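You operate a simulated robot arm through the tools that you are given. There is no shell and no other tool. Be economical: measure what you need, move in short steps, check, and stop when the job is done.

You run a simulated two-armed robot. Do the job below in one go: nothing can be reset, and whatever is moved stays where it is left.

JOB
Bin the crumpled paper from under the grey guard and reset the press.
Fine: power off before the guard opens, on again once it is shut; use the small grey bin. Leave the other controls alone. Where these are worked on the way, their far stop is far enough and under half their travel is too little: grey guard.

Only the result counts: the job must be done as asked and must still hold three seconds after the hand-in. Knocking over, shifting, dropping, spilling or breaking anything else fails it.

ROBOT AND FRAMES
Two 6-joint arms with two-finger parallel grippers on one trunk, on a base that drives. Base frame: it is fixed to the floor where the robot stands at the start and does not move with it; the origin is under the middle of the robot, x ahead of it, y to its left, z up. Readings come in cm, degrees, newtons and seconds.
The left shoulder is at the start at [8, 21.6, 155], the right one opposite. With the tool pointing down near the work surface each hand reaches from about 80 to 80 cm from the robot's upright axis, wherever it stands, measured 20 degrees to its own side. Places, roughly: black jog button [70, -10, 90]; black roller (5x21x5 cm) [90, 30, 120]; count key on the pale control panel [70, 10, 90]; green start button [70, -10, 90]; grey guard [90, 40, 130]; ok key on the pale control panel [60, 10, 90]; press display [60, 30, 90]; red ball lever [80, 30, 120]; red power switch [70, 0, 90]; red stop button [70, -10, 90]; repeat key on the pale control panel [70, 10, 90]; small grey bin [100, -90, 70]; yellow reset button [80, -10, 90]. Payload 3.43 kg a hand.
The TCP of each hand is the grasp point between the finger pads, 3 cm short of the fingertips. In the tool frame z runs along the fingers and y along their closing line. The gripper opens to 9.4 cm. The fingers are 2.8 cm wide and 1 cm thick; the gripper's body (5 by 9.6 cm) begins 5.5 cm behind the TCP.
Orientation is told as [roll, pitch, yaw] about the base's x, y, z axes, in that order, counted from this pose: with the fingers straight down and closing along the base's y, the tool's x points along the base's -x, its y along +y and its z along -z.

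CONTROLS
- The arms move only by the tool arm_command. It takes "left_plan", "right_plan" or both (then of equal length, played together; a hand with none holds still); each is a list of rows, each a list of 7 numbers: the shift along the base's x, y, z in cm, then the turn, a rotation vector about the base's x, y, z in degrees, then the closure in counts, from 0 (fully open) to 255 (shut). In form: [[tx, ty, tz, ax, ay, az, claw], ...]. A call has 1 to 10 rows; each row is the pose to reach, as a shift and turn from the pose commanded when the call began. Rows are played at 5 a second. More than 5 cm and 8.6 degrees between two rows, or a gripper value outside its range, and nothing of the call is played. Where a pose cannot be reached the arm comes as near as it can. A force on the tool above 40 N (or 10 N above the force at the start of the call, whichever is more), or a blocked arm, ends the call early, and 0.2 s more pass. Each finger travels about 7.2 cm/s and halts on what it meets, pressing with about 44 N; the grip force reading is that of the motor and also rises with nothing between the fingers. The clock runs only during rows and for 0.2 s after the last one: add rows that repeat a pose to give the fingers time. It gives the time, the measured TCP pose, the force on the tool (base axes), the opening and the grip force at its end, in the units of the frame above (readings bear some noise), with the torque about the TCP (base axes, N m) and any sound that the robot's microphone picked up, and new pictures: "pictures" is both (left out), scene, wrist or none (wrist: the cameras of the hands that moved).
- Cameras (640 x 400 px; columns grow to the right, rows downward): "scene" is now at [10.76, 3.32, 171.58]; the picture's right is [0.41, -0.91, 0.00], its down [-0.63, -0.28, -0.72] and it looks along [0.66, 0.29, -0.69] (base axes); focal length 270 px, centre (320, 200). "left" rides on the left gripper at [7.6, -1.4, -10.2] in its tool frame; the picture's right is [0.18, 0.98, 0.00], its down [-0.75, 0.14, -0.64] and it looks along [-0.63, 0.12, 0.77] (tool axes); focal length 243 px, centre (320, 200). "right" rides on the right gripper at [7.6, 1.4, -10.3] in its tool frame; the picture's right is [-0.18, 0.98, 0.00], its down [-0.75, -0.14, -0.64] and it looks along [-0.63, -0.12, 0.77] (tool axes); focal length 243 px, centre (320, 200). There is no depth. A picture from a camera that has moved, and an enlarged one, comes with that camera's place and axes in the base frame and with its lens.
- slide_trunk(by): slides the trunk up (or, below 0, down) by that many cm; the arms and the scene camera ride with it, the base frame stays. It gives what a move gives, with no picture.
- steer(legs): drives the robot by 1 to 6 legs, each [ahead, left, turn to the left] in cm, cm and degrees, along the robot's own axes; the way and the turn of a leg run together, so that a leg with both is an arc; at most 150 cm and 180 degrees a leg. The arms and the cameras ride along, it lands a little off, and it stops where it bumps. It gives what a move gives, and a new picture of the scene camera.
- head_to(pan, tilt): turns the head with the scene camera to pan (to the left, within 86 degrees either way) and tilt (down, from -29 to 69), counted from straight ahead of the robot. It gives what a move gives, and a new picture of the scene camera.
- inspect(camera, box): a new picture of the part [left, top, right, bottom] of that camera's present view, enlarged. It takes no simulated time.
- close_job(): hands the job in; it is judged then, once.

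Go step by step. Nothing tells you exact positions but the pictures and the camera data: compare them with the known pose of the tool, close in by small moves and look again before you grip or let go. The budget is 120 turns and 260 pictures, counting those below and the enlarged ones. Unless the task says otherwise, let go and move clear before handing in, and close with one line.

The tools are called after "Request:" by a JSON object that holds its "name" and its "arguments". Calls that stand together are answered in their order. arm_command: Moves the arms, as the interface text tells. Its arguments: {"type":"object","properties":{"left_plan":{"type":"array","items":{"type":"array","items":{"type":"number"}}},"right_plan":{"type":"array","items":{"type":"array","items":{"type":"number"}}},"pictures":{"type":"string","enum":["both","scene","wrist","none"]}},"required":[]} The other tools are called the same way: slide_trunk (by) slides the trunk up or down; steer (legs) drives the base; head_to (pan, tilt) turns the head that bears the scene camera; inspect (camera, box) takes an enlarged picture of a part of a camera's view; close_job () hands the job in.

At the start:

```text
time: 0.0
left_eef_pos: [50.1, 43.5, 99.98]
left_orientation: [0.1, 0.1, 0.1]
left_contact_force: [-0.5, -0.1, -0.5]
left_moment: [0.01, 0.0, -0.01]
left_grip_width: 9.4
left_finger_force: 0.1
right_eef_pos: [49.6, -5.3, 99.98]
right_orientation: [0.0, 0.0, 0.0]
right_contact_force: [-0.8, -0.4, -0.3]
right_moment: [-0.01, 0.0, -0.02]
right_grip_width: 9.39
right_finger_force: 0.1
trunk travel left (down, up): [-78.0, 6.0]
robot x, y, heading: [0.44, -0.07, 0.4]
head pan, tilt: [24.0, 44.0]
```

scene: 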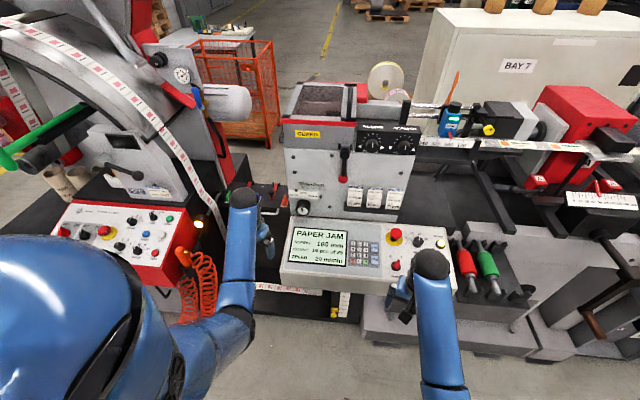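
right: 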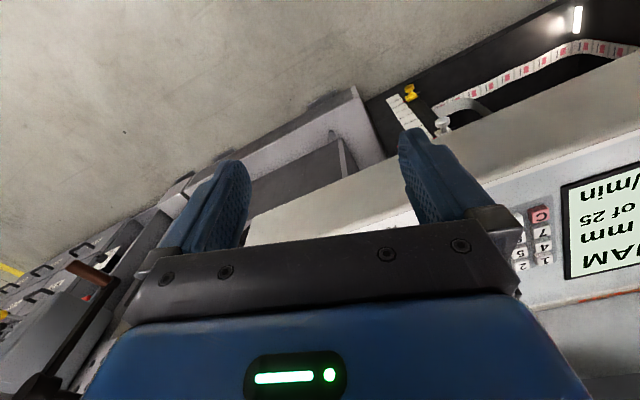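
left: 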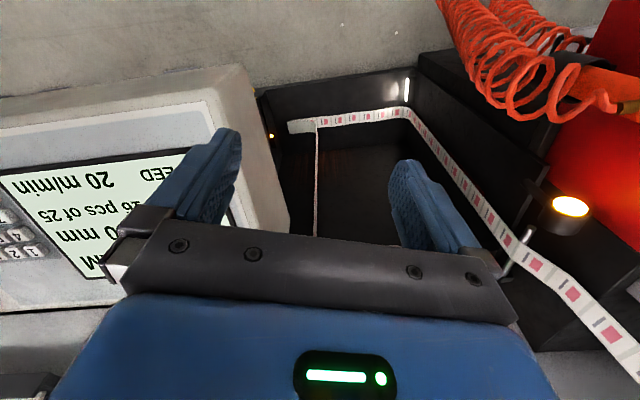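

The display reads PAPER JAM, and the control panel is ahead with the guarded press behind it. I'll look closer at both.

Request:
{"name": "inspect", "arguments": {"camera": "scene", "box": [270, 200, 470, 325]}}

Request:
{"name": "inspect", "arguments": {"camera": "scene", "box": [260, 70, 440, 220]}}

Request:
{"name": "head_to", "arguments": {"pan": -35, "tilt": 40}}

```text
3.20 times, centred on (370, 262) of scene
camera zoom: at [10.76, 3.32, 171.58], right [0.41, -0.91, 0.0], down [-0.63, -0.28, -0.72], along [0.66, 0.29, -0.69], focal length 865 px, centre (160, 0)
```

zoom: 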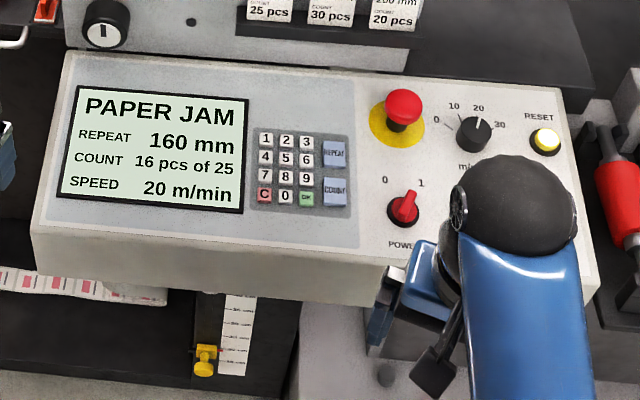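

```text
2.67 times, centred on (350, 145) of scene
camera zoom: at [10.76, 3.32, 171.58], right [0.41, -0.91, 0.0], down [-0.63, -0.28, -0.72], along [0.66, 0.29, -0.69], focal length 721 px, centre (240, 347)
```

zoom: 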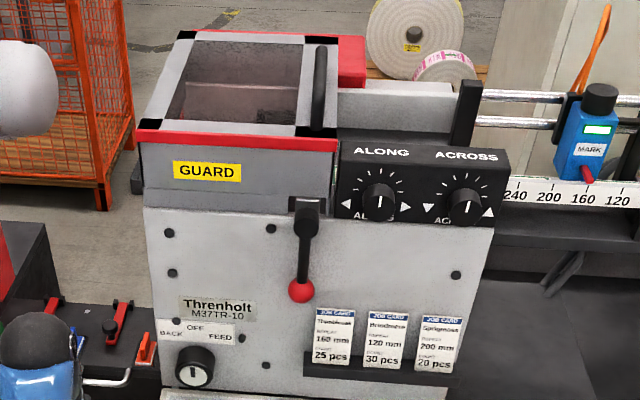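

```text
time: 1.3
left_eef_pos: [50.13, 43.45, 99.95]
left_orientation: [0.0, 0.0, -0.1]
left_contact_force: [-0.3, -0.5, -1.1]
left_moment: [0.0, -0.02, 0.01]
left_grip_width: 9.39
left_finger_force: 0.1
right_eef_pos: [49.69, -5.31, 99.87]
right_orientation: [0.0, 0.0, -0.1]
right_contact_force: [0.3, 0.1, 0.3]
right_moment: [-0.01, 0.02, -0.01]
right_grip_width: 9.42
right_finger_force: 0.0
trunk travel left (down, up): [-78.0, 6.0]
robot x, y, heading: [-0.19, 0.13, -0.0]
head pan, tilt: [-35.0, 40.0]
camera scene: at [10.23, -4.9, 172.16], right [-0.57, -0.82, 0.0], down [-0.53, 0.37, -0.77], along [0.63, -0.44, -0.64], focal length 270 px, centre (320, 200)
```

scene: 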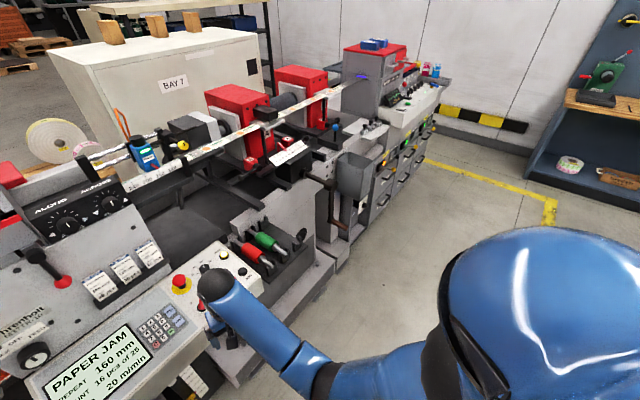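

The grey box near (355,180) should be the bin. I'll enlarge that and look back at the panel from another angle.

Request:
{"name": "inspect", "arguments": {"camera": "scene", "box": [280, 100, 440, 260]}}

Request:
{"name": "inspect", "arguments": {"camera": "scene", "box": [140, 220, 320, 340]}}

Request:
{"name": "arm_command", "arguments": {"right_plan": [[-4, -2, 3, 0, 0, 0, 0], [-8, -4, 6, 0, 0, 0, 0], [-8, -8, 9, 0, 0, 0, 0], [-8, -12, 12, 0, 0, 0, 0], [-8, -16, 14, 0, 0, 0, 0], [-8, -20, 14, 0, 0, 0, 0]], "pictures": "none"}}

Request:
{"name": "head_to", "arguments": {"pan": 10, "tilt": 45}}

```text
2.50 times, centred on (360, 180) of scene
camera zoom: at [10.23, -4.9, 172.16], right [-0.57, -0.82, 0.0], down [-0.53, 0.37, -0.77], along [0.63, -0.44, -0.64], focal length 676 px, centre (220, 250)
```

zoom: 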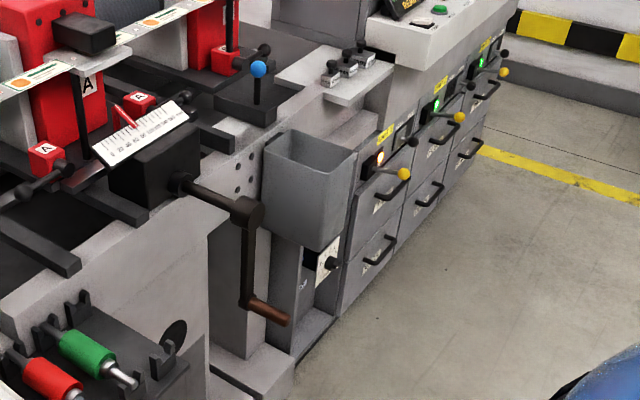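

```text
3.33 times, centred on (230, 280) of scene
camera zoom: at [10.23, -4.9, 172.16], right [-0.57, -0.82, 0.0], down [-0.53, 0.37, -0.77], along [0.63, -0.44, -0.64], focal length 901 px, centre (620, -67)
```

zoom: 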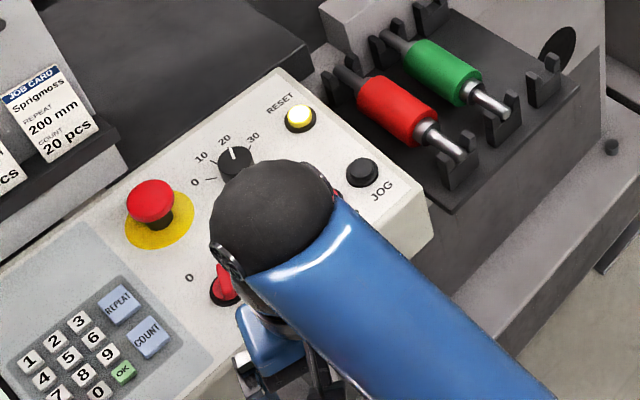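

```text
refused: row 1 steps farther than a row can; nothing moved
```

```text
time: 2.4
left_eef_pos: [50.07, 43.56, 99.93]
left_orientation: [0.1, -0.1, 0.0]
left_contact_force: [-0.9, -0.5, -0.7]
left_moment: [-0.01, 0.01, -0.04]
left_grip_width: 9.39
left_finger_force: 0.1
right_eef_pos: [49.76, -5.27, 99.97]
right_orientation: [-0.1, 0.1, 0.0]
right_contact_force: [-0.2, -0.4, -0.6]
right_moment: [0.01, -0.03, -0.01]
right_grip_width: 9.39
right_finger_force: 0.1
trunk travel left (down, up): [-78.0, 6.0]
robot x, y, heading: [-0.44, -0.04, -0.1]
head pan, tilt: [10.0, 45.0]
camera scene: at [11.28, 1.39, 171.44], right [0.17, -0.98, 0.0], down [-0.7, -0.12, -0.71], along [0.7, 0.12, -0.71], focal length 270 px, centre (320, 200)
```

scene: 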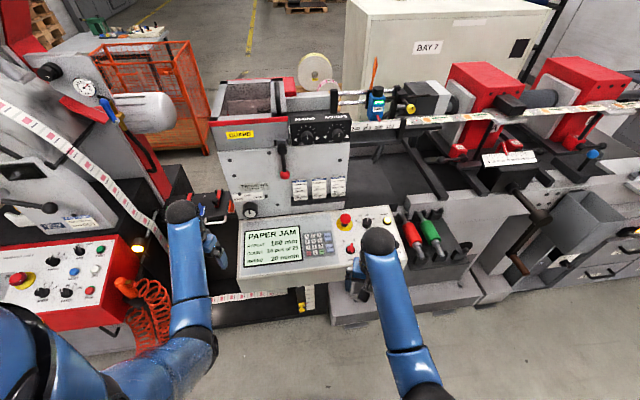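

The right arm hides the lower panel. I'll pull it back and to the right, up a bit, in shorter steps.

Request:
{"name": "arm_command", "arguments": {"right_plan": [[-3, -2, 3, 0, 0, 0, 0], [-5, -4, 6, 0, 0, 0, 0], [-5, -8, 8, 0, 0, 0, 0], [-5, -12, 10, 0, 0, 0, 0], [-5, -16, 12, 0, 0, 0, 0], [-5, -20, 12, 0, 0, 0, 0], [-5, -24, 12, 0, 0, 0, 0]], "pictures": "both"}}

Request:
{"name": "inspect", "arguments": {"camera": "scene", "box": [300, 195, 420, 285]}}

Request:
{"name": "inspect", "arguments": {"camera": "scene", "box": [190, 70, 370, 220]}}

```text
time: 4.0
left_eef_pos: [50.14, 43.2, 100.06]
left_orientation: [0.1, -0.1, 0.0]
left_contact_force: [0.9, -0.3, 0.7]
left_moment: [-0.02, 0.0, -0.03]
left_grip_width: 9.4
left_finger_force: 0.0
right_eef_pos: [47.2, -29.39, 99.54]
right_orientation: [-0.1, -0.5, 0.1]
right_contact_force: [0.0, 0.5, 0.1]
right_moment: [0.02, -0.01, -0.03]
right_grip_width: 9.41
right_finger_force: 0.0
right hand out of reach, approached as far as the arm can: row 1, 2, 3, 4, 5, 6, 7
trunk travel left (down, up): [-78.0, 6.0]
robot x, y, heading: [-0.48, 0.2, -0.1]
head pan, tilt: [10.0, 45.0]
camera scene: at [11.29, 1.16, 171.44], right [0.17, -0.98, 0.0], down [-0.7, -0.12, -0.71], along [0.7, 0.12, -0.71], focal length 270 px, centre (320, 200)
camera right: at [39.67, -27.98, 109.8], right [0.18, 0.98, 0.0], down [0.75, -0.14, 0.65], along [0.64, -0.12, -0.76], focal length 243 px, centre (320, 200)
```

scene: 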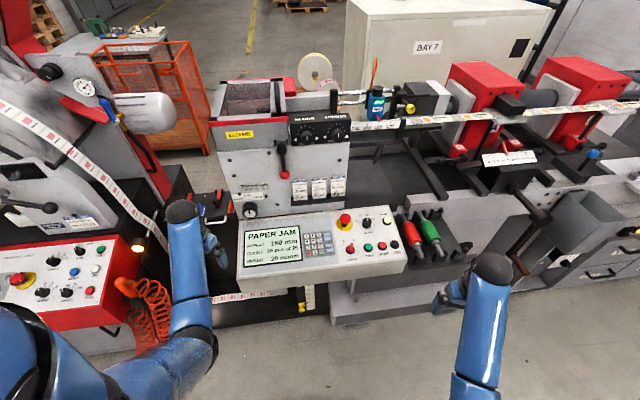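
right: 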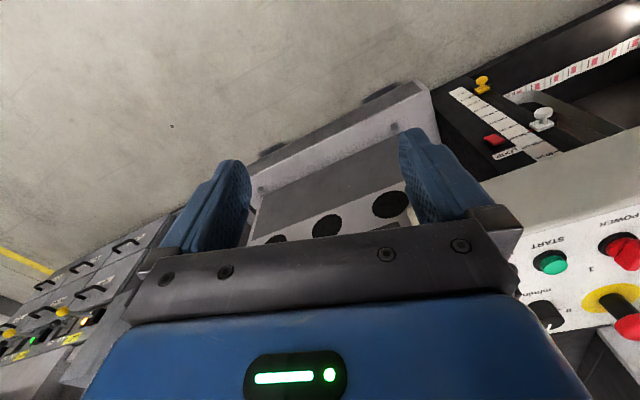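

```text
4.44 times, centred on (360, 240) of scene
camera zoom: at [11.29, 1.16, 171.44], right [0.17, -0.98, 0.0], down [-0.7, -0.12, -0.71], along [0.7, 0.12, -0.71], focal length 1202 px, centre (142, 22)
```

zoom: 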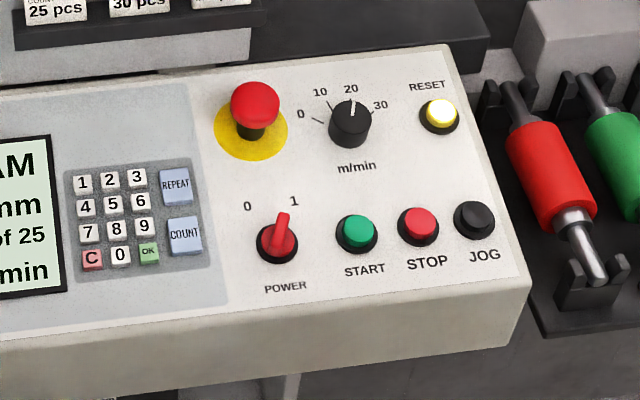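

```text
2.67 times, centred on (280, 145) of scene
camera zoom: at [11.29, 1.16, 171.44], right [0.17, -0.98, 0.0], down [-0.7, -0.12, -0.71], along [0.7, 0.12, -0.71], focal length 721 px, centre (427, 347)
```

zoom: 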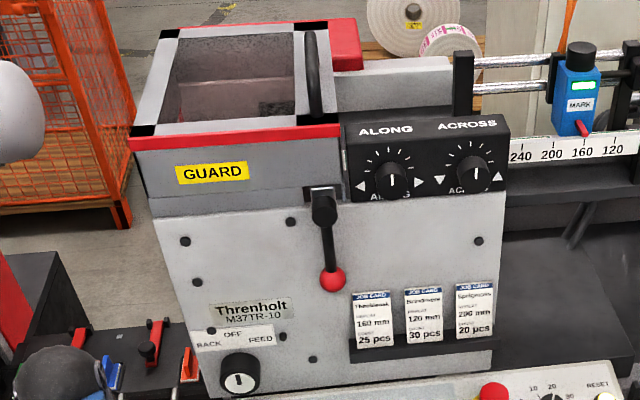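

Power points to 1 and the switch sits near [68, 0, 92]. I'll bring the right hand over it, and look at the panel with the wrist camera.

Request:
{"name": "arm_command", "arguments": {"right_plan": [[4, 2, 0, 0, 0, 0, 0], [8, 4, 0, 0, 0, 0, 0], [10, 8, 0, 0, 0, 0, 0], [10, 12, 0, 0, 0, 0, 0], [10, 16, 0, 0, 0, 0, 0], [10, 20, 0, 0, 0, 0, 0], [10, 24, 0, 0, 0, 0, 0], [10, 28, 0, 0, 0, 0, 0]], "pictures": "both"}}

```text
time: 5.8
left_eef_pos: [50.14, 43.67, 99.96]
left_orientation: [-0.2, 0.0, 0.0]
left_contact_force: [0.6, 0.5, -0.4]
left_moment: [-0.04, -0.01, 0.02]
left_grip_width: 9.39
left_finger_force: 0.0
right_eef_pos: [57.22, -1.12, 99.92]
right_orientation: [-0.1, 0.0, 0.0]
right_contact_force: [0.2, 0.1, -0.6]
right_moment: [-0.01, -0.01, 0.01]
right_grip_width: 9.41
right_finger_force: 0.0
trunk travel left (down, up): [-78.0, 6.0]
robot x, y, heading: [0.29, 0.02, 0.2]
head pan, tilt: [10.0, 45.0]
camera scene: at [11.3, 1.57, 171.43], right [0.17, -0.98, 0.0], down [-0.7, -0.12, -0.71], along [0.7, 0.12, -0.71], focal length 270 px, centre (320, 200)
camera right: at [49.75, 0.28, 110.21], right [0.18, 0.98, 0.0], down [0.75, -0.14, 0.64], along [0.63, -0.12, -0.77], focal length 243 px, centre (320, 200)
```

scene: 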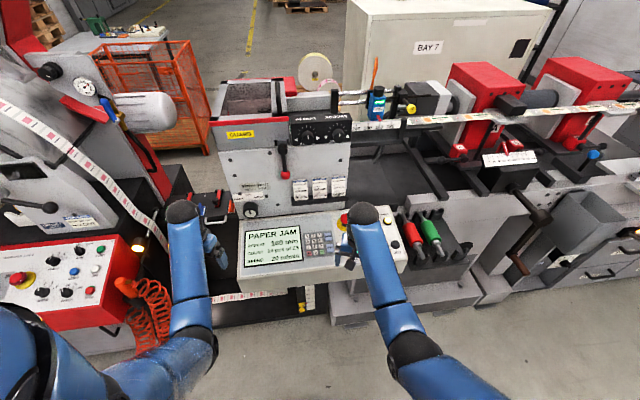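
right: 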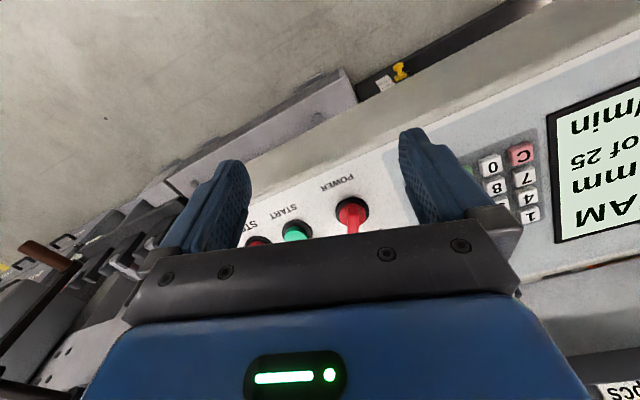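

Triangulating puts the power knob at about [67.7, 0.3, 91], its handle nearly along base x at "1", and the panel yawed by about 17 degrees. I'll go above it with the gripper half closed and check.

Request:
{"name": "arm_command", "arguments": {"right_plan": [[3.5, 0.5, 0, 0, 0, 0, 60], [7, 1, 0, 0, 0, 0, 120], [10.3, 1.4, -0.5, 0, 0, 0, 120], [10.3, 1.4, -1.5, 0, 0, 0, 120]], "pictures": "both"}}

Request:
{"name": "inspect", "arguments": {"camera": "right", "box": [200, 100, 440, 250]}}

Request:
{"name": "inspect", "arguments": {"camera": "scene", "box": [300, 195, 420, 285]}}

```text
time: 6.8
left_eef_pos: [49.95, 43.41, 99.99]
left_orientation: [-0.1, 0.1, -0.1]
left_contact_force: [0.3, -0.1, 0.1]
left_moment: [0.01, 0.02, 0.01]
left_grip_width: 9.41
left_finger_force: 0.1
right_eef_pos: [67.58, 0.02, 98.42]
right_orientation: [0.1, -0.3, 0.0]
right_contact_force: [0.0, -0.2, -0.5]
right_moment: [0.0, 0.01, -0.03]
right_grip_width: 4.95
right_finger_force: 0.0
trunk travel left (down, up): [-78.0, 6.0]
robot x, y, heading: [0.14, 0.14, -0.0]
head pan, tilt: [10.0, 45.0]
camera scene: at [11.26, 1.36, 171.44], right [0.17, -0.98, 0.0], down [-0.7, -0.12, -0.71], along [0.7, 0.12, -0.71], focal length 270 px, centre (320, 200)
camera right: at [60.07, 1.51, 108.76], right [0.18, 0.98, 0.0], down [0.75, -0.14, 0.64], along [0.63, -0.12, -0.77], focal length 243 px, centre (320, 200)
```

scene: 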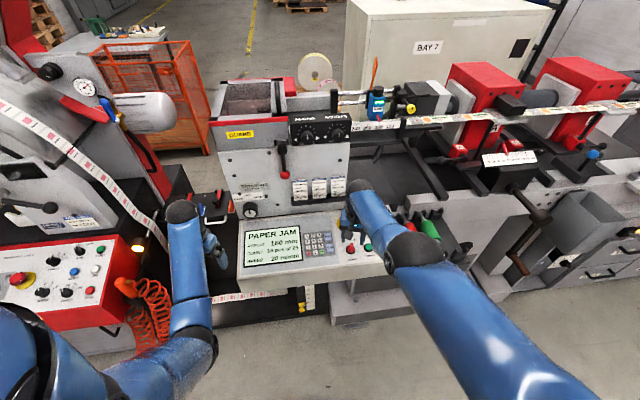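
right: 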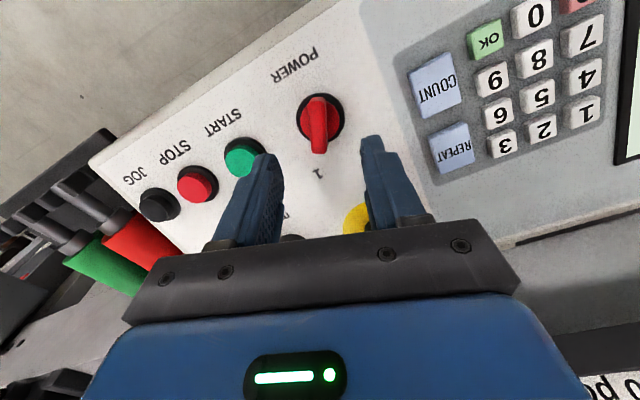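

```text
2.67 times, centred on (320, 175) of right
camera zoom: at [60.07, 1.51, 108.76], right [0.18, 0.98, 0.0], down [0.75, -0.14, 0.64], along [0.63, -0.12, -0.77], focal length 647 px, centre (320, 267)
```

zoom: 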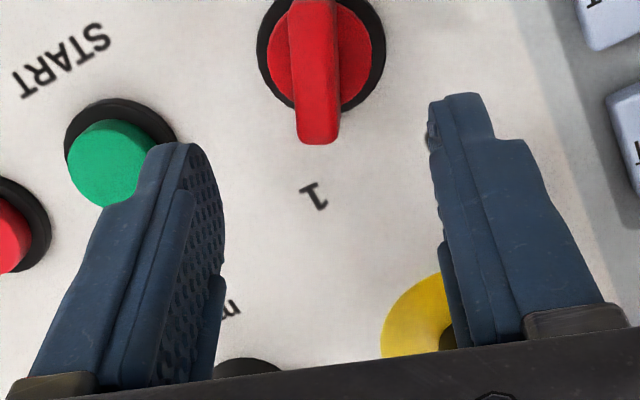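

```text
4.44 times, centred on (360, 240) of scene
camera zoom: at [11.26, 1.36, 171.44], right [0.17, -0.98, 0.0], down [-0.7, -0.12, -0.71], along [0.7, 0.12, -0.71], focal length 1202 px, centre (142, 22)
```

zoom: 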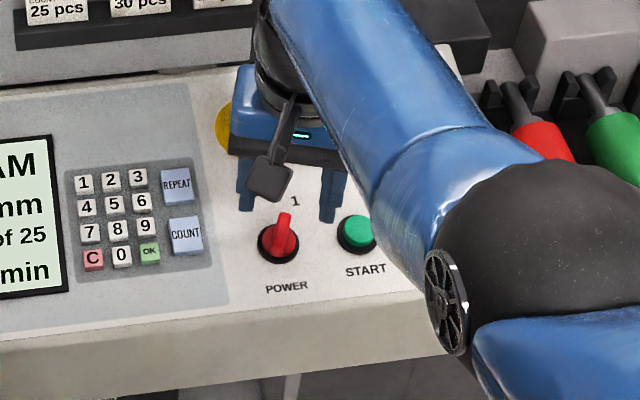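

The knob is centred between the fingers laterally, and about 0.7 cm nearer than the TCP. I'll descend in steps.

Request:
{"name": "arm_command", "arguments": {"right_plan": [[-0.7, 0.2, 0, 0, 0, 0, 120], [-0.7, 0.2, -2, 0, 0, 0, 120], [-0.7, 0.2, -3.5, 0, 0, 0, 120]], "pictures": "wrist"}}

Request:
{"name": "inspect", "arguments": {"camera": "scene", "box": [320, 210, 380, 255]}}

```text
time: 7.6
left_eef_pos: [50.06, 43.52, 100.08]
left_orientation: [0.1, 0.0, 0.1]
left_contact_force: [0.1, 0.2, -0.5]
left_moment: [0.01, 0.0, 0.01]
left_grip_width: 9.4
left_finger_force: 0.1
right_eef_pos: [66.05, -0.04, 95.62]
right_orientation: [0.1, -0.4, 0.0]
right_contact_force: [6.1, 1.5, 8.7]
right_moment: [0.33, -0.32, -0.18]
right_grip_width: 5.01
right_finger_force: 0.5
right hand out of reach, approached as far as the arm can: row 3
trunk travel left (down, up): [-78.0, 6.0]
robot x, y, heading: [0.34, 0.05, 0.2]
head pan, tilt: [10.0, 45.0]
camera right: at [58.51, 1.42, 105.91], right [0.18, 0.98, 0.0], down [0.75, -0.14, 0.65], along [0.64, -0.12, -0.76], focal length 243 px, centre (320, 200)
```

right: 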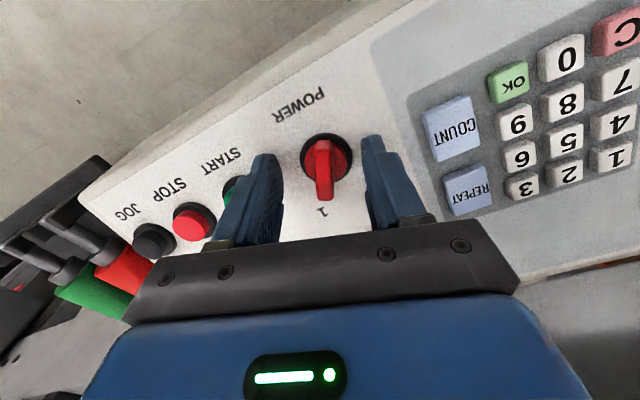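

```text
8.89 times, centred on (350, 232) of scene
camera zoom: at [11.13, 1.4, 171.47], right [0.17, -0.98, 0.0], down [-0.7, -0.12, -0.71], along [0.7, 0.12, -0.71], focal length 2404 px, centre (53, -89)
```

zoom: 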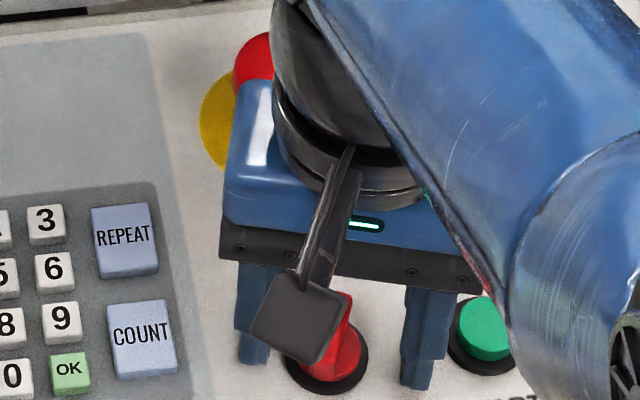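

Contact at z 95.6 shows the panel surface is about 92.5 there: it tilts up about 12° to the back and yaws about 16°, with the handle at roughly -13°. I'll lift, align the tool with the panel normal and handle, then come down again.

Request:
{"name": "arm_command", "arguments": {"right_plan": [[0, 0, 2, 0, 0, 0, 120], [-0.2, 0.1, 2, 1.2, -4, -4, 120], [-0.4, 0.2, 2, 2.3, -8, -8, 120], [-0.5, 0.2, 2, 3.4, -11.5, -12, 120], [-0.5, 0.2, 0.4, 3.4, -11.5, -12, 120]], "pictures": "wrist"}}

Request:
{"name": "inspect", "arguments": {"camera": "right", "box": [220, 90, 420, 240]}}

```text
time: 8.7
left_eef_pos: [49.24, 43.32, 100.51]
left_orientation: [0.1, -0.4, -0.1]
left_contact_force: [0.6, 0.1, 0.3]
left_moment: [0.0, 0.02, -0.01]
left_grip_width: 9.38
left_finger_force: 0.0
right_eef_pos: [68.54, 1.4, 96.34]
right_orientation: [4.5, -11.1, -12.4]
right_contact_force: [-36.9, -5.9, 46.1]
right_moment: [-1.35, 1.83, -0.63]
right_grip_width: 5.55
right_finger_force: 4.6
right hand out of reach, approached as far as the arm can: row 1, 2, 3, 4, 5
trunk travel left (down, up): [-78.0, 6.0]
robot x, y, heading: [-0.15, -0.13, -0.2]
head pan, tilt: [10.0, 45.0]
stopped in row 5 (right hand): the force on the tool passed its limit at 52 N (the readings are from after the stop); the commanded pose is now the measured one
camera right: at [59.55, 4.18, 105.11], right [0.37, 0.92, 0.11], down [0.56, -0.32, 0.76], along [0.74, -0.22, -0.64], focal length 243 px, centre (320, 200)
```

right: 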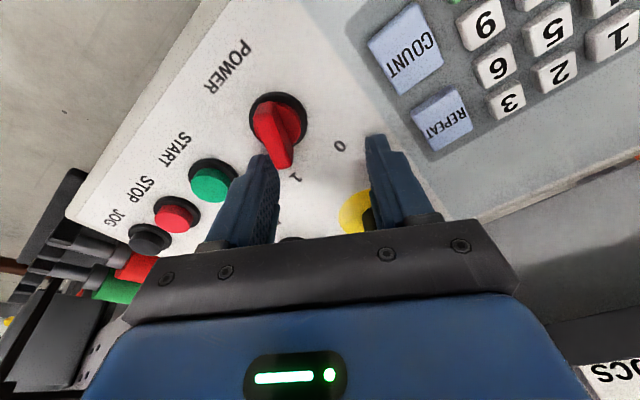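

```text
2.67 times, centred on (320, 165) of right
camera zoom: at [59.55, 4.18, 105.11], right [0.37, 0.92, 0.11], down [0.56, -0.32, 0.76], along [0.74, -0.22, -0.64], focal length 647 px, centre (320, 293)
```

zoom: 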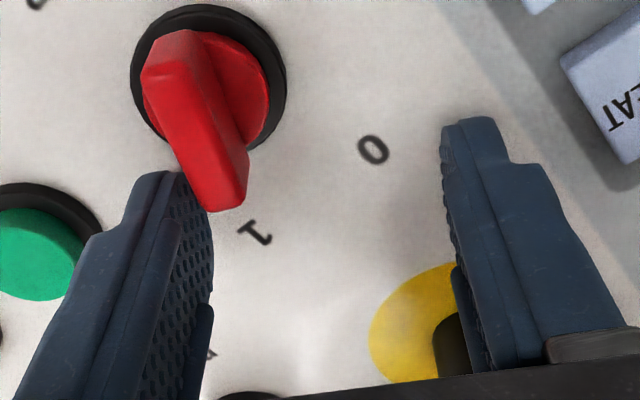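

The arm didn't go where told and is pressing on something. I'll lift clear and look at the whole arm.

Request:
{"name": "arm_command", "arguments": {"right_plan": [[0, 0, 2, 0, 0, 0, 120], [0, 0, 5, 0, 0, 0, 120]], "pictures": "both"}}

Request:
{"name": "head_to", "arguments": {"pan": 0, "tilt": 60}}

```text
time: 9.3
left_eef_pos: [50.21, 43.46, 99.84]
left_orientation: [0.0, 0.0, -0.1]
left_contact_force: [-1.2, 0.2, -0.2]
left_moment: [-0.01, 0.01, 0.0]
left_grip_width: 9.44
left_finger_force: 0.0
right_eef_pos: [71.17, 2.23, 99.79]
right_orientation: [4.5, -10.9, -12.3]
right_contact_force: [0.0, -0.3, -0.5]
right_moment: [0.02, 0.0, 0.05]
right_grip_width: 4.98
right_finger_force: 0.1
right hand out of reach, approached as far as the arm can: row 1, 2
trunk travel left (down, up): [-78.0, 6.0]
robot x, y, heading: [0.0, -0.25, -0.0]
head pan, tilt: [10.0, 45.0]
camera scene: at [11.27, 1.38, 171.41], right [0.17, -0.98, 0.0], down [-0.7, -0.12, -0.71], along [0.7, 0.12, -0.71], focal length 270 px, centre (320, 200)
camera right: at [62.21, 4.91, 108.56], right [0.37, 0.92, 0.11], down [0.57, -0.32, 0.76], along [0.74, -0.22, -0.64], focal length 243 px, centre (320, 200)
```

scene: 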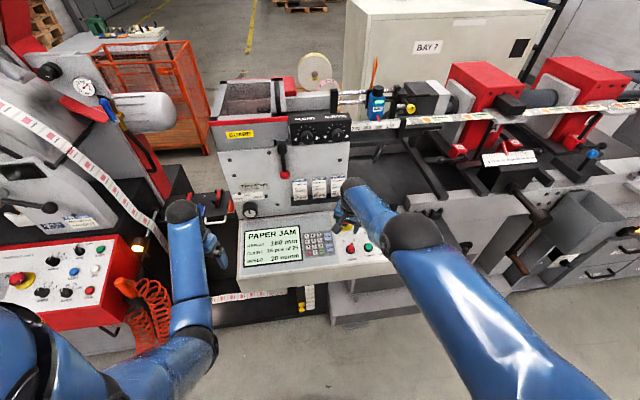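
right: 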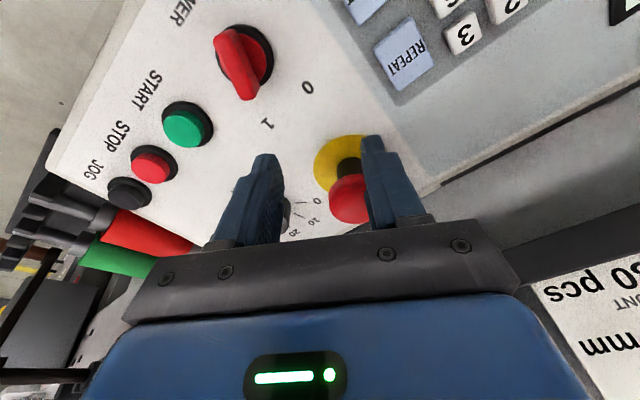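

```text
time: 10.1
left_eef_pos: [50.04, 43.38, 100.01]
left_orientation: [0.0, 0.0, -0.2]
left_contact_force: [-1.3, 0.3, 0.3]
left_moment: [0.01, 0.01, -0.01]
left_grip_width: 9.39
left_finger_force: 0.0
right_eef_pos: [71.02, 2.23, 99.81]
right_orientation: [4.5, -11.0, -12.4]
right_contact_force: [-0.1, -0.3, -0.2]
right_moment: [-0.03, -0.02, -0.04]
right_grip_width: 4.99
right_finger_force: 0.2
trunk travel left (down, up): [-78.0, 6.0]
robot x, y, heading: [-0.16, 0.09, -0.4]
head pan, tilt: [0.0, 60.0]
camera scene: at [9.7, -0.07, 169.5], right [0.0, -1.0, 0.0], down [-0.87, 0.0, -0.5], along [0.5, 0.0, -0.87], focal length 270 px, centre (320, 200)
```

scene: 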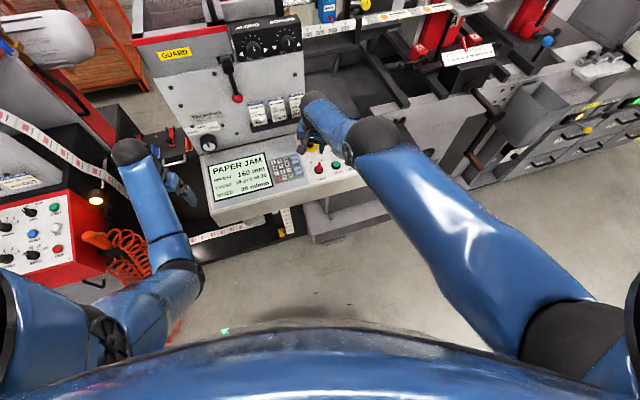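

The right arm is outside its good band: the knob is only 66 cm from the axis, and 80 is suitable. I'll drive back and turn left 16° to face the machine squarely.

Request:
{"name": "steer", "arguments": {"legs": [[-13.8, 5.6, 0], [0, 0, 16]]}}

Request:
{"name": "head_to", "arguments": {"pan": 0, "tilt": 42}}

Request:
{"name": "inspect", "arguments": {"camera": "right", "box": [0, 0, 640, 400]}}

```text
time: 12.3
left_eef_pos: [22.39, 61.13, 99.96]
left_orientation: [0.1, 0.1, 16.1]
left_contact_force: [-0.4, 0.4, -0.3]
left_moment: [-0.01, 0.0, 0.0]
left_grip_width: 9.38
left_finger_force: 0.0
right_eef_pos: [53.99, 27.55, 99.91]
right_orientation: [4.4, -10.9, 3.8]
right_contact_force: [-0.2, -0.9, 0.1]
right_moment: [-0.02, -0.01, -0.02]
right_grip_width: 4.99
right_finger_force: 0.1
trunk travel left (down, up): [-78.0, 6.0]
robot x, y, heading: [-13.76, 5.46, 16.0]
head pan, tilt: [0.0, 60.0]
camera scene: at [-4.3, 8.26, 169.49], right [0.28, -0.96, 0.0], down [-0.83, -0.24, -0.5], along [0.48, 0.14, -0.87], focal length 270 px, centre (320, 200)
```

scene: 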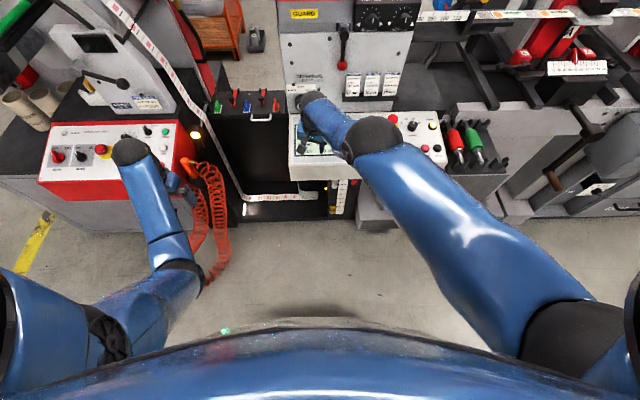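

```text
time: 13.2
left_eef_pos: [22.27, 61.18, 99.95]
left_orientation: [-0.1, 0.0, 16.2]
left_contact_force: [0.8, -0.6, 0.3]
left_moment: [0.02, 0.01, 0.01]
left_grip_width: 9.39
left_finger_force: 0.0
right_eef_pos: [53.93, 27.67, 99.92]
right_orientation: [4.4, -10.9, 3.8]
right_contact_force: [0.4, 0.1, -1.0]
right_moment: [-0.03, -0.02, -0.02]
right_grip_width: 4.97
right_finger_force: 0.2
trunk travel left (down, up): [-78.0, 6.0]
robot x, y, heading: [-14.23, 5.86, 16.3]
head pan, tilt: [0.0, 42.0]
camera scene: at [-2.65, 8.8, 171.86], right [0.28, -0.96, 0.0], down [-0.64, -0.19, -0.74], along [0.71, 0.21, -0.67], focal length 270 px, centre (320, 200)
```

scene: 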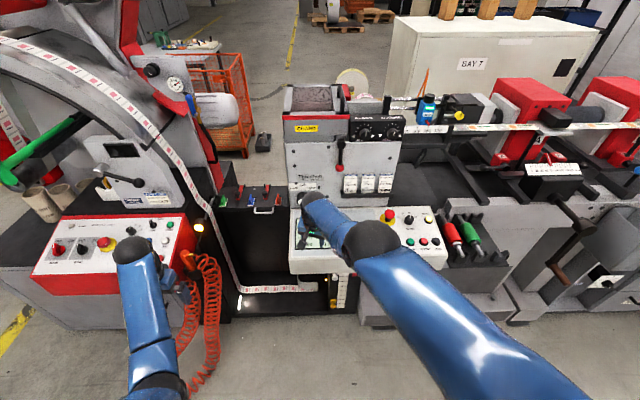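

```text
1.00 times, centred on (320, 200) of right (not enlarged: the box is as wide or as high as the picture)
camera zoom: at [44.61, 27.64, 108.61], right [0.1, 0.99, 0.11], down [0.63, -0.15, 0.76], along [0.77, -0.01, -0.64], focal length 243 px, centre (320, 200)
```

zoom: 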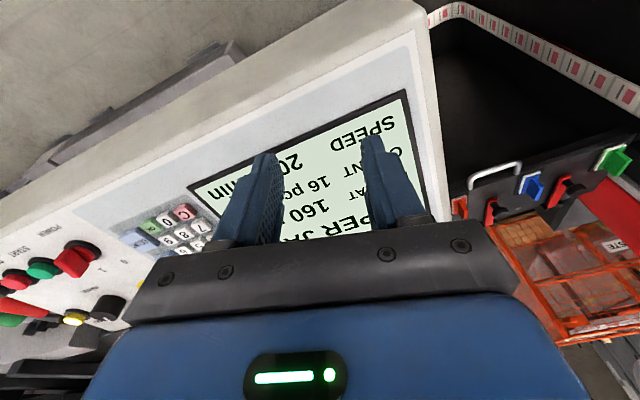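

The heading is now square to the machine and nothing else moved. I'll move the right hand over the power knob and yaw it to match the handle.

Request:
{"name": "arm_command", "arguments": {"right_plan": [[2, -3, 0.5, 0, 0, -2, 120], [4, -7, 1, 0, 0, -5, 120], [6, -11, 1, 0, 0, -8, 120], [8, -15, 1, 0, 0, -11, 120], [9, -19, 1, 0, 0, -14, 120], [10.5, -23, 1, 0, 0, -17, 120], [11.7, -27, 1, 0, 0, -17.8, 120]], "pictures": "both"}}

Request:
{"name": "inspect", "arguments": {"camera": "right", "box": [200, 60, 440, 210]}}

```text
time: 14.8
left_eef_pos: [22.29, 61.2, 99.96]
left_orientation: [0.2, 0.0, 16.1]
left_contact_force: [0.2, -0.1, -0.7]
left_moment: [-0.01, -0.01, 0.02]
left_grip_width: 9.41
left_finger_force: 0.0
right_eef_pos: [66.41, 0.53, 100.61]
right_orientation: [4.5, -10.7, -13.9]
right_contact_force: [0.8, -1.2, -0.3]
right_moment: [-0.02, 0.01, 0.01]
right_grip_width: 4.95
right_finger_force: 0.1
right hand out of reach, approached as far as the arm can: row 2, 3, 4, 5, 6, 7
trunk travel left (down, up): [-78.0, 6.0]
robot x, y, heading: [-13.91, 5.66, 16.3]
head pan, tilt: [0.0, 42.0]
camera scene: at [-2.56, 8.54, 171.87], right [0.28, -0.96, 0.0], down [-0.64, -0.18, -0.74], along [0.71, 0.21, -0.67], focal length 270 px, centre (320, 200)
camera right: at [57.56, 3.52, 109.42], right [0.4, 0.91, 0.11], down [0.56, -0.34, 0.76], along [0.73, -0.24, -0.64], focal length 243 px, centre (320, 200)
```

scene: 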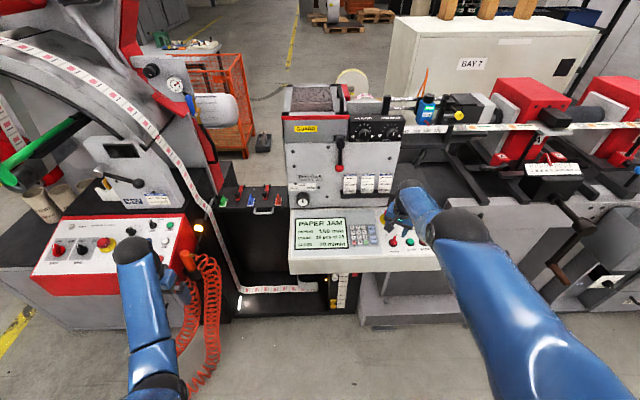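
right: 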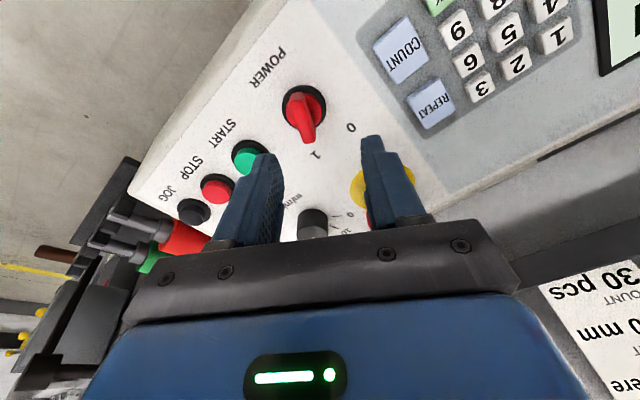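

```text
2.67 times, centred on (320, 135) of right
camera zoom: at [57.56, 3.52, 109.42], right [0.4, 0.91, 0.11], down [0.56, -0.34, 0.76], along [0.73, -0.24, -0.64], focal length 647 px, centre (320, 373)
```

zoom: 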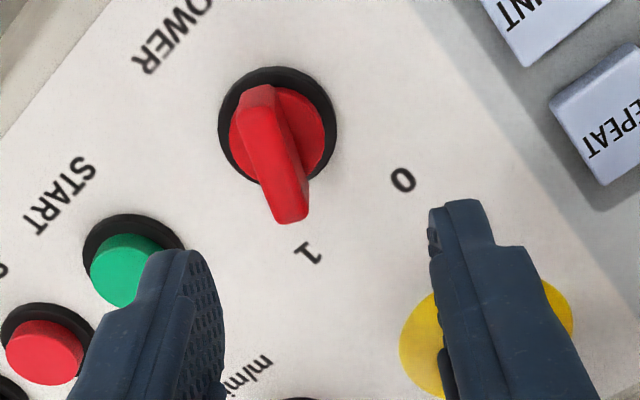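

The hand is near the knob but still flagged as out of reach, so I'll probe whether up or nearer is the limit.

Request:
{"name": "arm_command", "arguments": {"right_plan": [[0, 0, 3, 0, 0, 0, 120], [0, 0, 6, 0, 0, 0, 120]], "pictures": "none"}}

Request:
{"name": "arm_command", "arguments": {"right_plan": [[3, 0, 0, 0, 0, 0, 120], [6, 0, 0, 0, 0, 0, 120]], "pictures": "none"}}

Request:
{"name": "arm_command", "arguments": {"right_plan": [[0, 0, 3, 0, 0, 0, 120], [0, 0, 6, 0, 0, 0, 120]], "pictures": "scene"}}

```text
time: 15.3
left_eef_pos: [22.33, 61.16, 100.0]
left_orientation: [-0.1, 0.0, 16.1]
left_contact_force: [0.8, 0.0, 0.4]
left_moment: [0.02, 0.02, 0.01]
left_grip_width: 9.37
left_finger_force: 0.1
right_eef_pos: [68.09, 0.98, 106.33]
right_orientation: [4.5, -10.8, -14.0]
right_contact_force: [0.2, -1.0, 0.3]
right_moment: [0.04, 0.0, -0.01]
right_grip_width: 4.93
right_finger_force: 0.0
right hand out of reach, approached as far as the arm can: row 1, 2
trunk travel left (down, up): [-78.0, 6.0]
robot x, y, heading: [-13.72, 5.68, 15.8]
head pan, tilt: [0.0, 42.0]
```

```text
time: 15.9
left_eef_pos: [22.29, 61.33, 99.94]
left_orientation: [0.1, 0.0, 16.1]
left_contact_force: [0.1, 0.2, -0.8]
left_moment: [-0.03, -0.01, -0.02]
left_grip_width: 9.39
left_finger_force: 0.1
right_eef_pos: [69.01, 0.1, 107.5]
right_orientation: [4.5, -10.9, -14.1]
right_contact_force: [1.1, -0.5, 1.8]
right_moment: [0.0, -0.02, -0.03]
right_grip_width: 4.98
right_finger_force: 0.0
right hand out of reach, approached as far as the arm can: row 1, 2
trunk travel left (down, up): [-78.0, 6.0]
robot x, y, heading: [-13.6, 5.48, 16.0]
head pan, tilt: [0.0, 42.0]
```

```text
time: 16.6
left_eef_pos: [22.29, 61.3, 100.03]
left_orientation: [0.0, 0.0, 16.1]
left_contact_force: [0.5, -0.5, -1.0]
left_moment: [0.0, -0.03, -0.02]
left_grip_width: 9.36
left_finger_force: 0.0
right_eef_pos: [69.9, 0.38, 113.32]
right_orientation: [4.3, -10.9, -14.0]
right_contact_force: [0.1, 0.1, -0.1]
right_moment: [0.01, 0.0, 0.0]
right_grip_width: 4.98
right_finger_force: 0.0
right hand out of reach, approached as far as the arm can: row 1, 2
trunk travel left (down, up): [-78.0, 6.0]
robot x, y, heading: [-13.82, 5.74, 16.2]
head pan, tilt: [0.0, 42.0]
camera scene: at [-2.67, 8.77, 171.87], right [0.28, -0.96, 0.0], down [-0.64, -0.19, -0.74], along [0.71, 0.21, -0.67], focal length 270 px, centre (320, 200)
```

scene: 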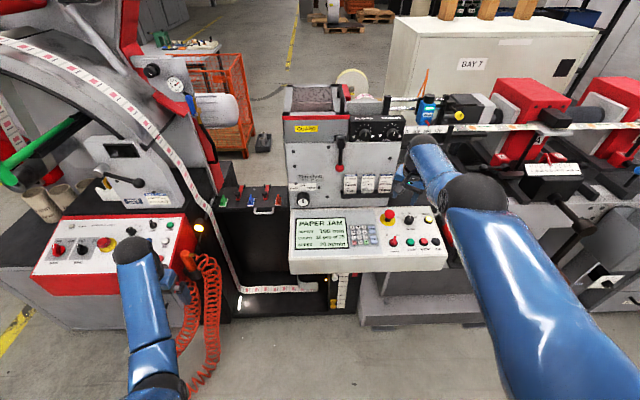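

The readings fit a maximum-reach sphere of about 87 cm from the shoulder, so I need to be lower or closer. I'll pull the right hand back and up, raise the left, then lower the trunk 20 cm.

Request:
{"name": "arm_command", "arguments": {"right_plan": [[-3, -1, 3, 0, 0, 0, 120], [-6, -2, 6, 0, 0, 0, 120], [-9, -3, 9, 0, 0, 0, 120], [-12, -4, 11, 0, 0, 0, 120], [-15, -5, 12, 0, 0, 0, 120], [-18, -6, 12, 0, 0, 0, 120]], "left_plan": [[0, 0, 3, 0, 0, 0, 0], [0, 0, 6, 0, 0, 0, 0], [0, 0, 9, 0, 0, 0, 0], [0, 0, 12, 0, 0, 0, 0], [0, 0, 15, 0, 0, 0, 0], [0, 0, 18, 0, 0, 0, 0]], "pictures": "none"}}

Request:
{"name": "slide_trunk", "arguments": {"by": -20}}

```text
time: 17.9
left_eef_pos: [27.91, 66.48, 107.73]
left_orientation: [0.0, 0.1, 16.1]
left_contact_force: [0.8, -0.1, -0.1]
left_moment: [0.02, -0.01, 0.0]
left_grip_width: 9.41
left_finger_force: 0.1
left hand out of reach, approached as far as the arm can: row 1, 2, 3, 4, 5, 6
right_eef_pos: [71.17, -1.24, 121.0]
right_orientation: [4.5, -10.8, -14.0]
right_contact_force: [0.1, -0.6, -0.5]
right_moment: [0.03, -0.02, 0.02]
right_grip_width: 4.96
right_finger_force: 0.0
right hand out of reach, approached as far as the arm can: row 1, 2, 3, 4, 5, 6
trunk travel left (down, up): [-78.0, 6.0]
robot x, y, heading: [-13.99, 5.47, 16.0]
head pan, tilt: [0.0, 42.0]
```

```text
time: 20.1
left_eef_pos: [27.9, 66.45, 87.8]
left_orientation: [0.0, 0.0, 16.2]
left_contact_force: [0.0, -0.5, 0.2]
left_moment: [-0.01, -0.02, 0.0]
left_grip_width: 9.41
left_finger_force: 0.1
right_eef_pos: [71.24, -1.19, 101.0]
right_orientation: [4.4, -10.9, -13.9]
right_contact_force: [-0.7, -0.5, 0.2]
right_moment: [0.01, -0.02, 0.0]
right_grip_width: 4.95
right_finger_force: 0.0
trunk travel left (down, up): [-58.0, 26.0]
robot x, y, heading: [-13.54, 5.9, 16.2]
head pan, tilt: [0.0, 42.0]
```

Pulling back was refused too, so the tilted/yawed posture itself is limiting. I'll untilt the right hand and lift it, to learn what posture gives room.

Request:
{"name": "arm_command", "arguments": {"right_plan": [[0, 0, 1, -1.5, 5.8, 0, 120], [0, 0, 2, -3, 11.5, 0, 120], [0, 0, 2, -3, 11.5, 0, 120]], "pictures": "none"}}

Request:
{"name": "arm_command", "arguments": {"right_plan": [[-4, 0, 0, 0, 0, 5, 120], [-8, 0, 0, 0, 0, 10, 120], [-12, 0, 0, 0, 0, 15, 120]], "pictures": "scene"}}

```text
time: 20.9
left_eef_pos: [27.98, 66.62, 87.78]
left_orientation: [0.0, 0.1, 16.1]
left_contact_force: [0.2, 0.7, 0.8]
left_moment: [-0.01, 0.01, -0.01]
left_grip_width: 9.4
left_finger_force: 0.1
right_eef_pos: [67.4, -1.85, 103.56]
right_orientation: [-1.3, -0.4, -13.4]
right_contact_force: [0.2, 0.3, -0.1]
right_moment: [-0.01, 0.06, 0.02]
right_grip_width: 4.98
right_finger_force: 0.2
right hand out of reach, approached as far as the arm can: row 1, 2, 3
trunk travel left (down, up): [-58.0, 26.0]
robot x, y, heading: [-13.6, 5.72, 15.9]
head pan, tilt: [0.0, 42.0]
```

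```text
time: 21.7
left_eef_pos: [28.04, 66.52, 87.81]
left_orientation: [0.0, 0.0, 16.2]
left_contact_force: [-0.7, -0.7, -0.5]
left_moment: [0.02, 0.0, -0.01]
left_grip_width: 9.39
left_finger_force: 0.0
right_eef_pos: [66.92, -0.4, 103.52]
right_orientation: [-1.4, -0.2, -1.8]
right_contact_force: [-0.3, -0.7, -0.9]
right_moment: [0.0, -0.02, 0.01]
right_grip_width: 4.97
right_finger_force: 0.1
right hand out of reach, approached as far as the arm can: row 1, 2, 3
trunk travel left (down, up): [-58.0, 26.0]
robot x, y, heading: [-13.56, 6.12, 16.0]
head pan, tilt: [0.0, 42.0]
camera scene: at [-2.58, 8.74, 151.86], right [0.28, -0.96, 0.0], down [-0.64, -0.19, -0.74], along [0.71, 0.21, -0.67], focal length 270 px, centre (320, 200)
```

scene: 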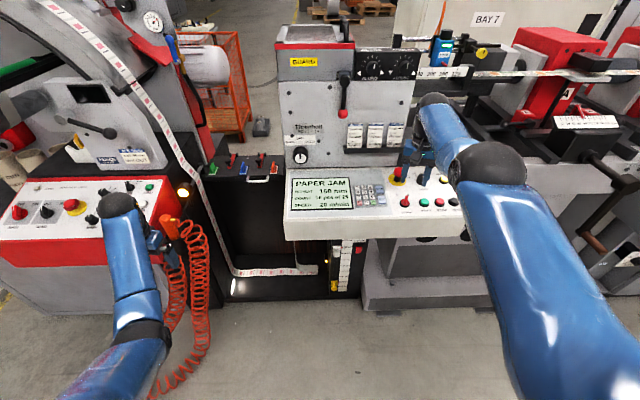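

I now think the upper arm's upward limit causes this: the hand needs to be well below the shoulder and about 64 cm ahead. I'll back off, raise the trunk again, tuck the right hand, then come in to about the original spot with the new heading.

Request:
{"name": "steer", "arguments": {"legs": [[-18, 0, 0]]}}

Request:
{"name": "slide_trunk", "arguments": {"by": 20}}

Request:
{"name": "arm_command", "arguments": {"right_plan": [[-0.5, 0, -4, 0, 0, 4, 120], [-1, 0, -8, 0, 0, 8, 120], [-2, 0, -12, 0, 0, 12, 120], [-4, 0, -16, 0, 0, 16, 120], [-7, 0, -19, 0, 0, 17.5, 120], [-11, 0, -20, 0, 0, 17.5, 120], [-15, 0, -20, 0, 0, 17.5, 120]], "pictures": "scene"}}

```text
time: 23.2
left_eef_pos: [10.71, 61.59, 87.69]
left_orientation: [0.0, 0.2, 16.1]
left_contact_force: [0.5, -0.9, -0.2]
left_moment: [0.0, 0.02, 0.0]
left_grip_width: 9.4
left_finger_force: 0.0
right_eef_pos: [49.9, -5.4, 103.3]
right_orientation: [-1.3, -0.1, -1.8]
right_contact_force: [-0.4, 0.0, 0.9]
right_moment: [0.02, 0.0, 0.01]
right_grip_width: 4.98
right_finger_force: 0.0
trunk travel left (down, up): [-58.0, 26.0]
robot x, y, heading: [-30.73, 0.4, 16.1]
head pan, tilt: [0.0, 42.0]
camera scene: at [-19.54, 3.86, 151.82], right [0.28, -0.96, 0.0], down [-0.65, -0.19, -0.74], along [0.71, 0.21, -0.67], focal length 270 px, centre (320, 200)
```

scene: 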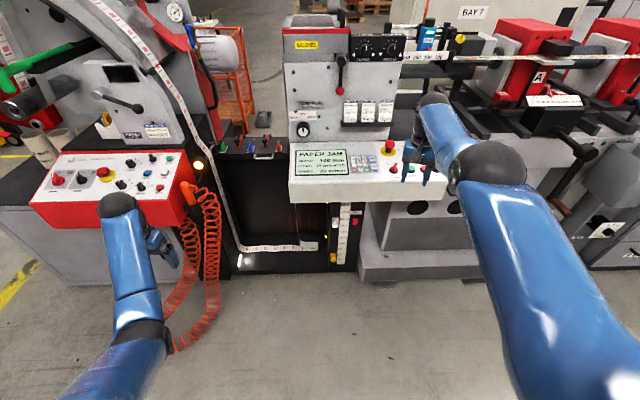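

```text
time: 25.4
left_eef_pos: [10.64, 61.52, 107.74]
left_orientation: [0.0, 0.1, 16.1]
left_contact_force: [-1.1, 0.2, -1.0]
left_moment: [-0.02, -0.03, 0.02]
left_grip_width: 9.4
left_finger_force: 0.0
right_eef_pos: [49.61, -5.34, 123.52]
right_orientation: [-1.3, -0.3, -1.9]
right_contact_force: [-0.4, -0.1, 0.2]
right_moment: [-0.03, 0.0, -0.01]
right_grip_width: 4.97
right_finger_force: 0.0
trunk travel left (down, up): [-78.0, 6.0]
robot x, y, heading: [-31.26, 0.52, 16.2]
head pan, tilt: [0.0, 42.0]
```

```text
time: 27.0
left_eef_pos: [10.62, 61.58, 107.83]
left_orientation: [0.0, 0.0, 16.1]
left_contact_force: [0.1, -0.6, -0.3]
left_moment: [0.02, 0.02, -0.03]
left_grip_width: 9.4
left_finger_force: 0.1
right_eef_pos: [45.06, -3.71, 100.63]
right_orientation: [-1.4, -0.2, 15.6]
right_contact_force: [0.2, -0.3, -1.3]
right_moment: [0.03, 0.0, 0.03]
right_grip_width: 4.97
right_finger_force: 0.0
right hand out of reach, approached as far as the arm can: row 1, 2, 3, 4, 5, 6, 7
trunk travel left (down, up): [-78.0, 6.0]
robot x, y, heading: [-30.86, 0.92, 16.3]
head pan, tilt: [0.0, 42.0]
camera scene: at [-19.9, 3.78, 171.87], right [0.28, -0.96, 0.0], down [-0.64, -0.19, -0.74], along [0.71, 0.21, -0.67], focal length 270 px, centre (320, 200)
```

scene: 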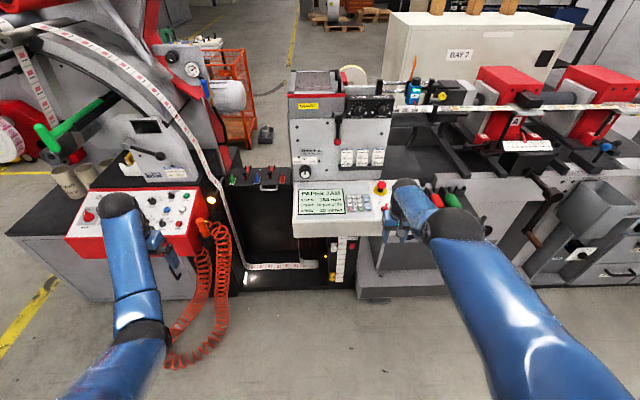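

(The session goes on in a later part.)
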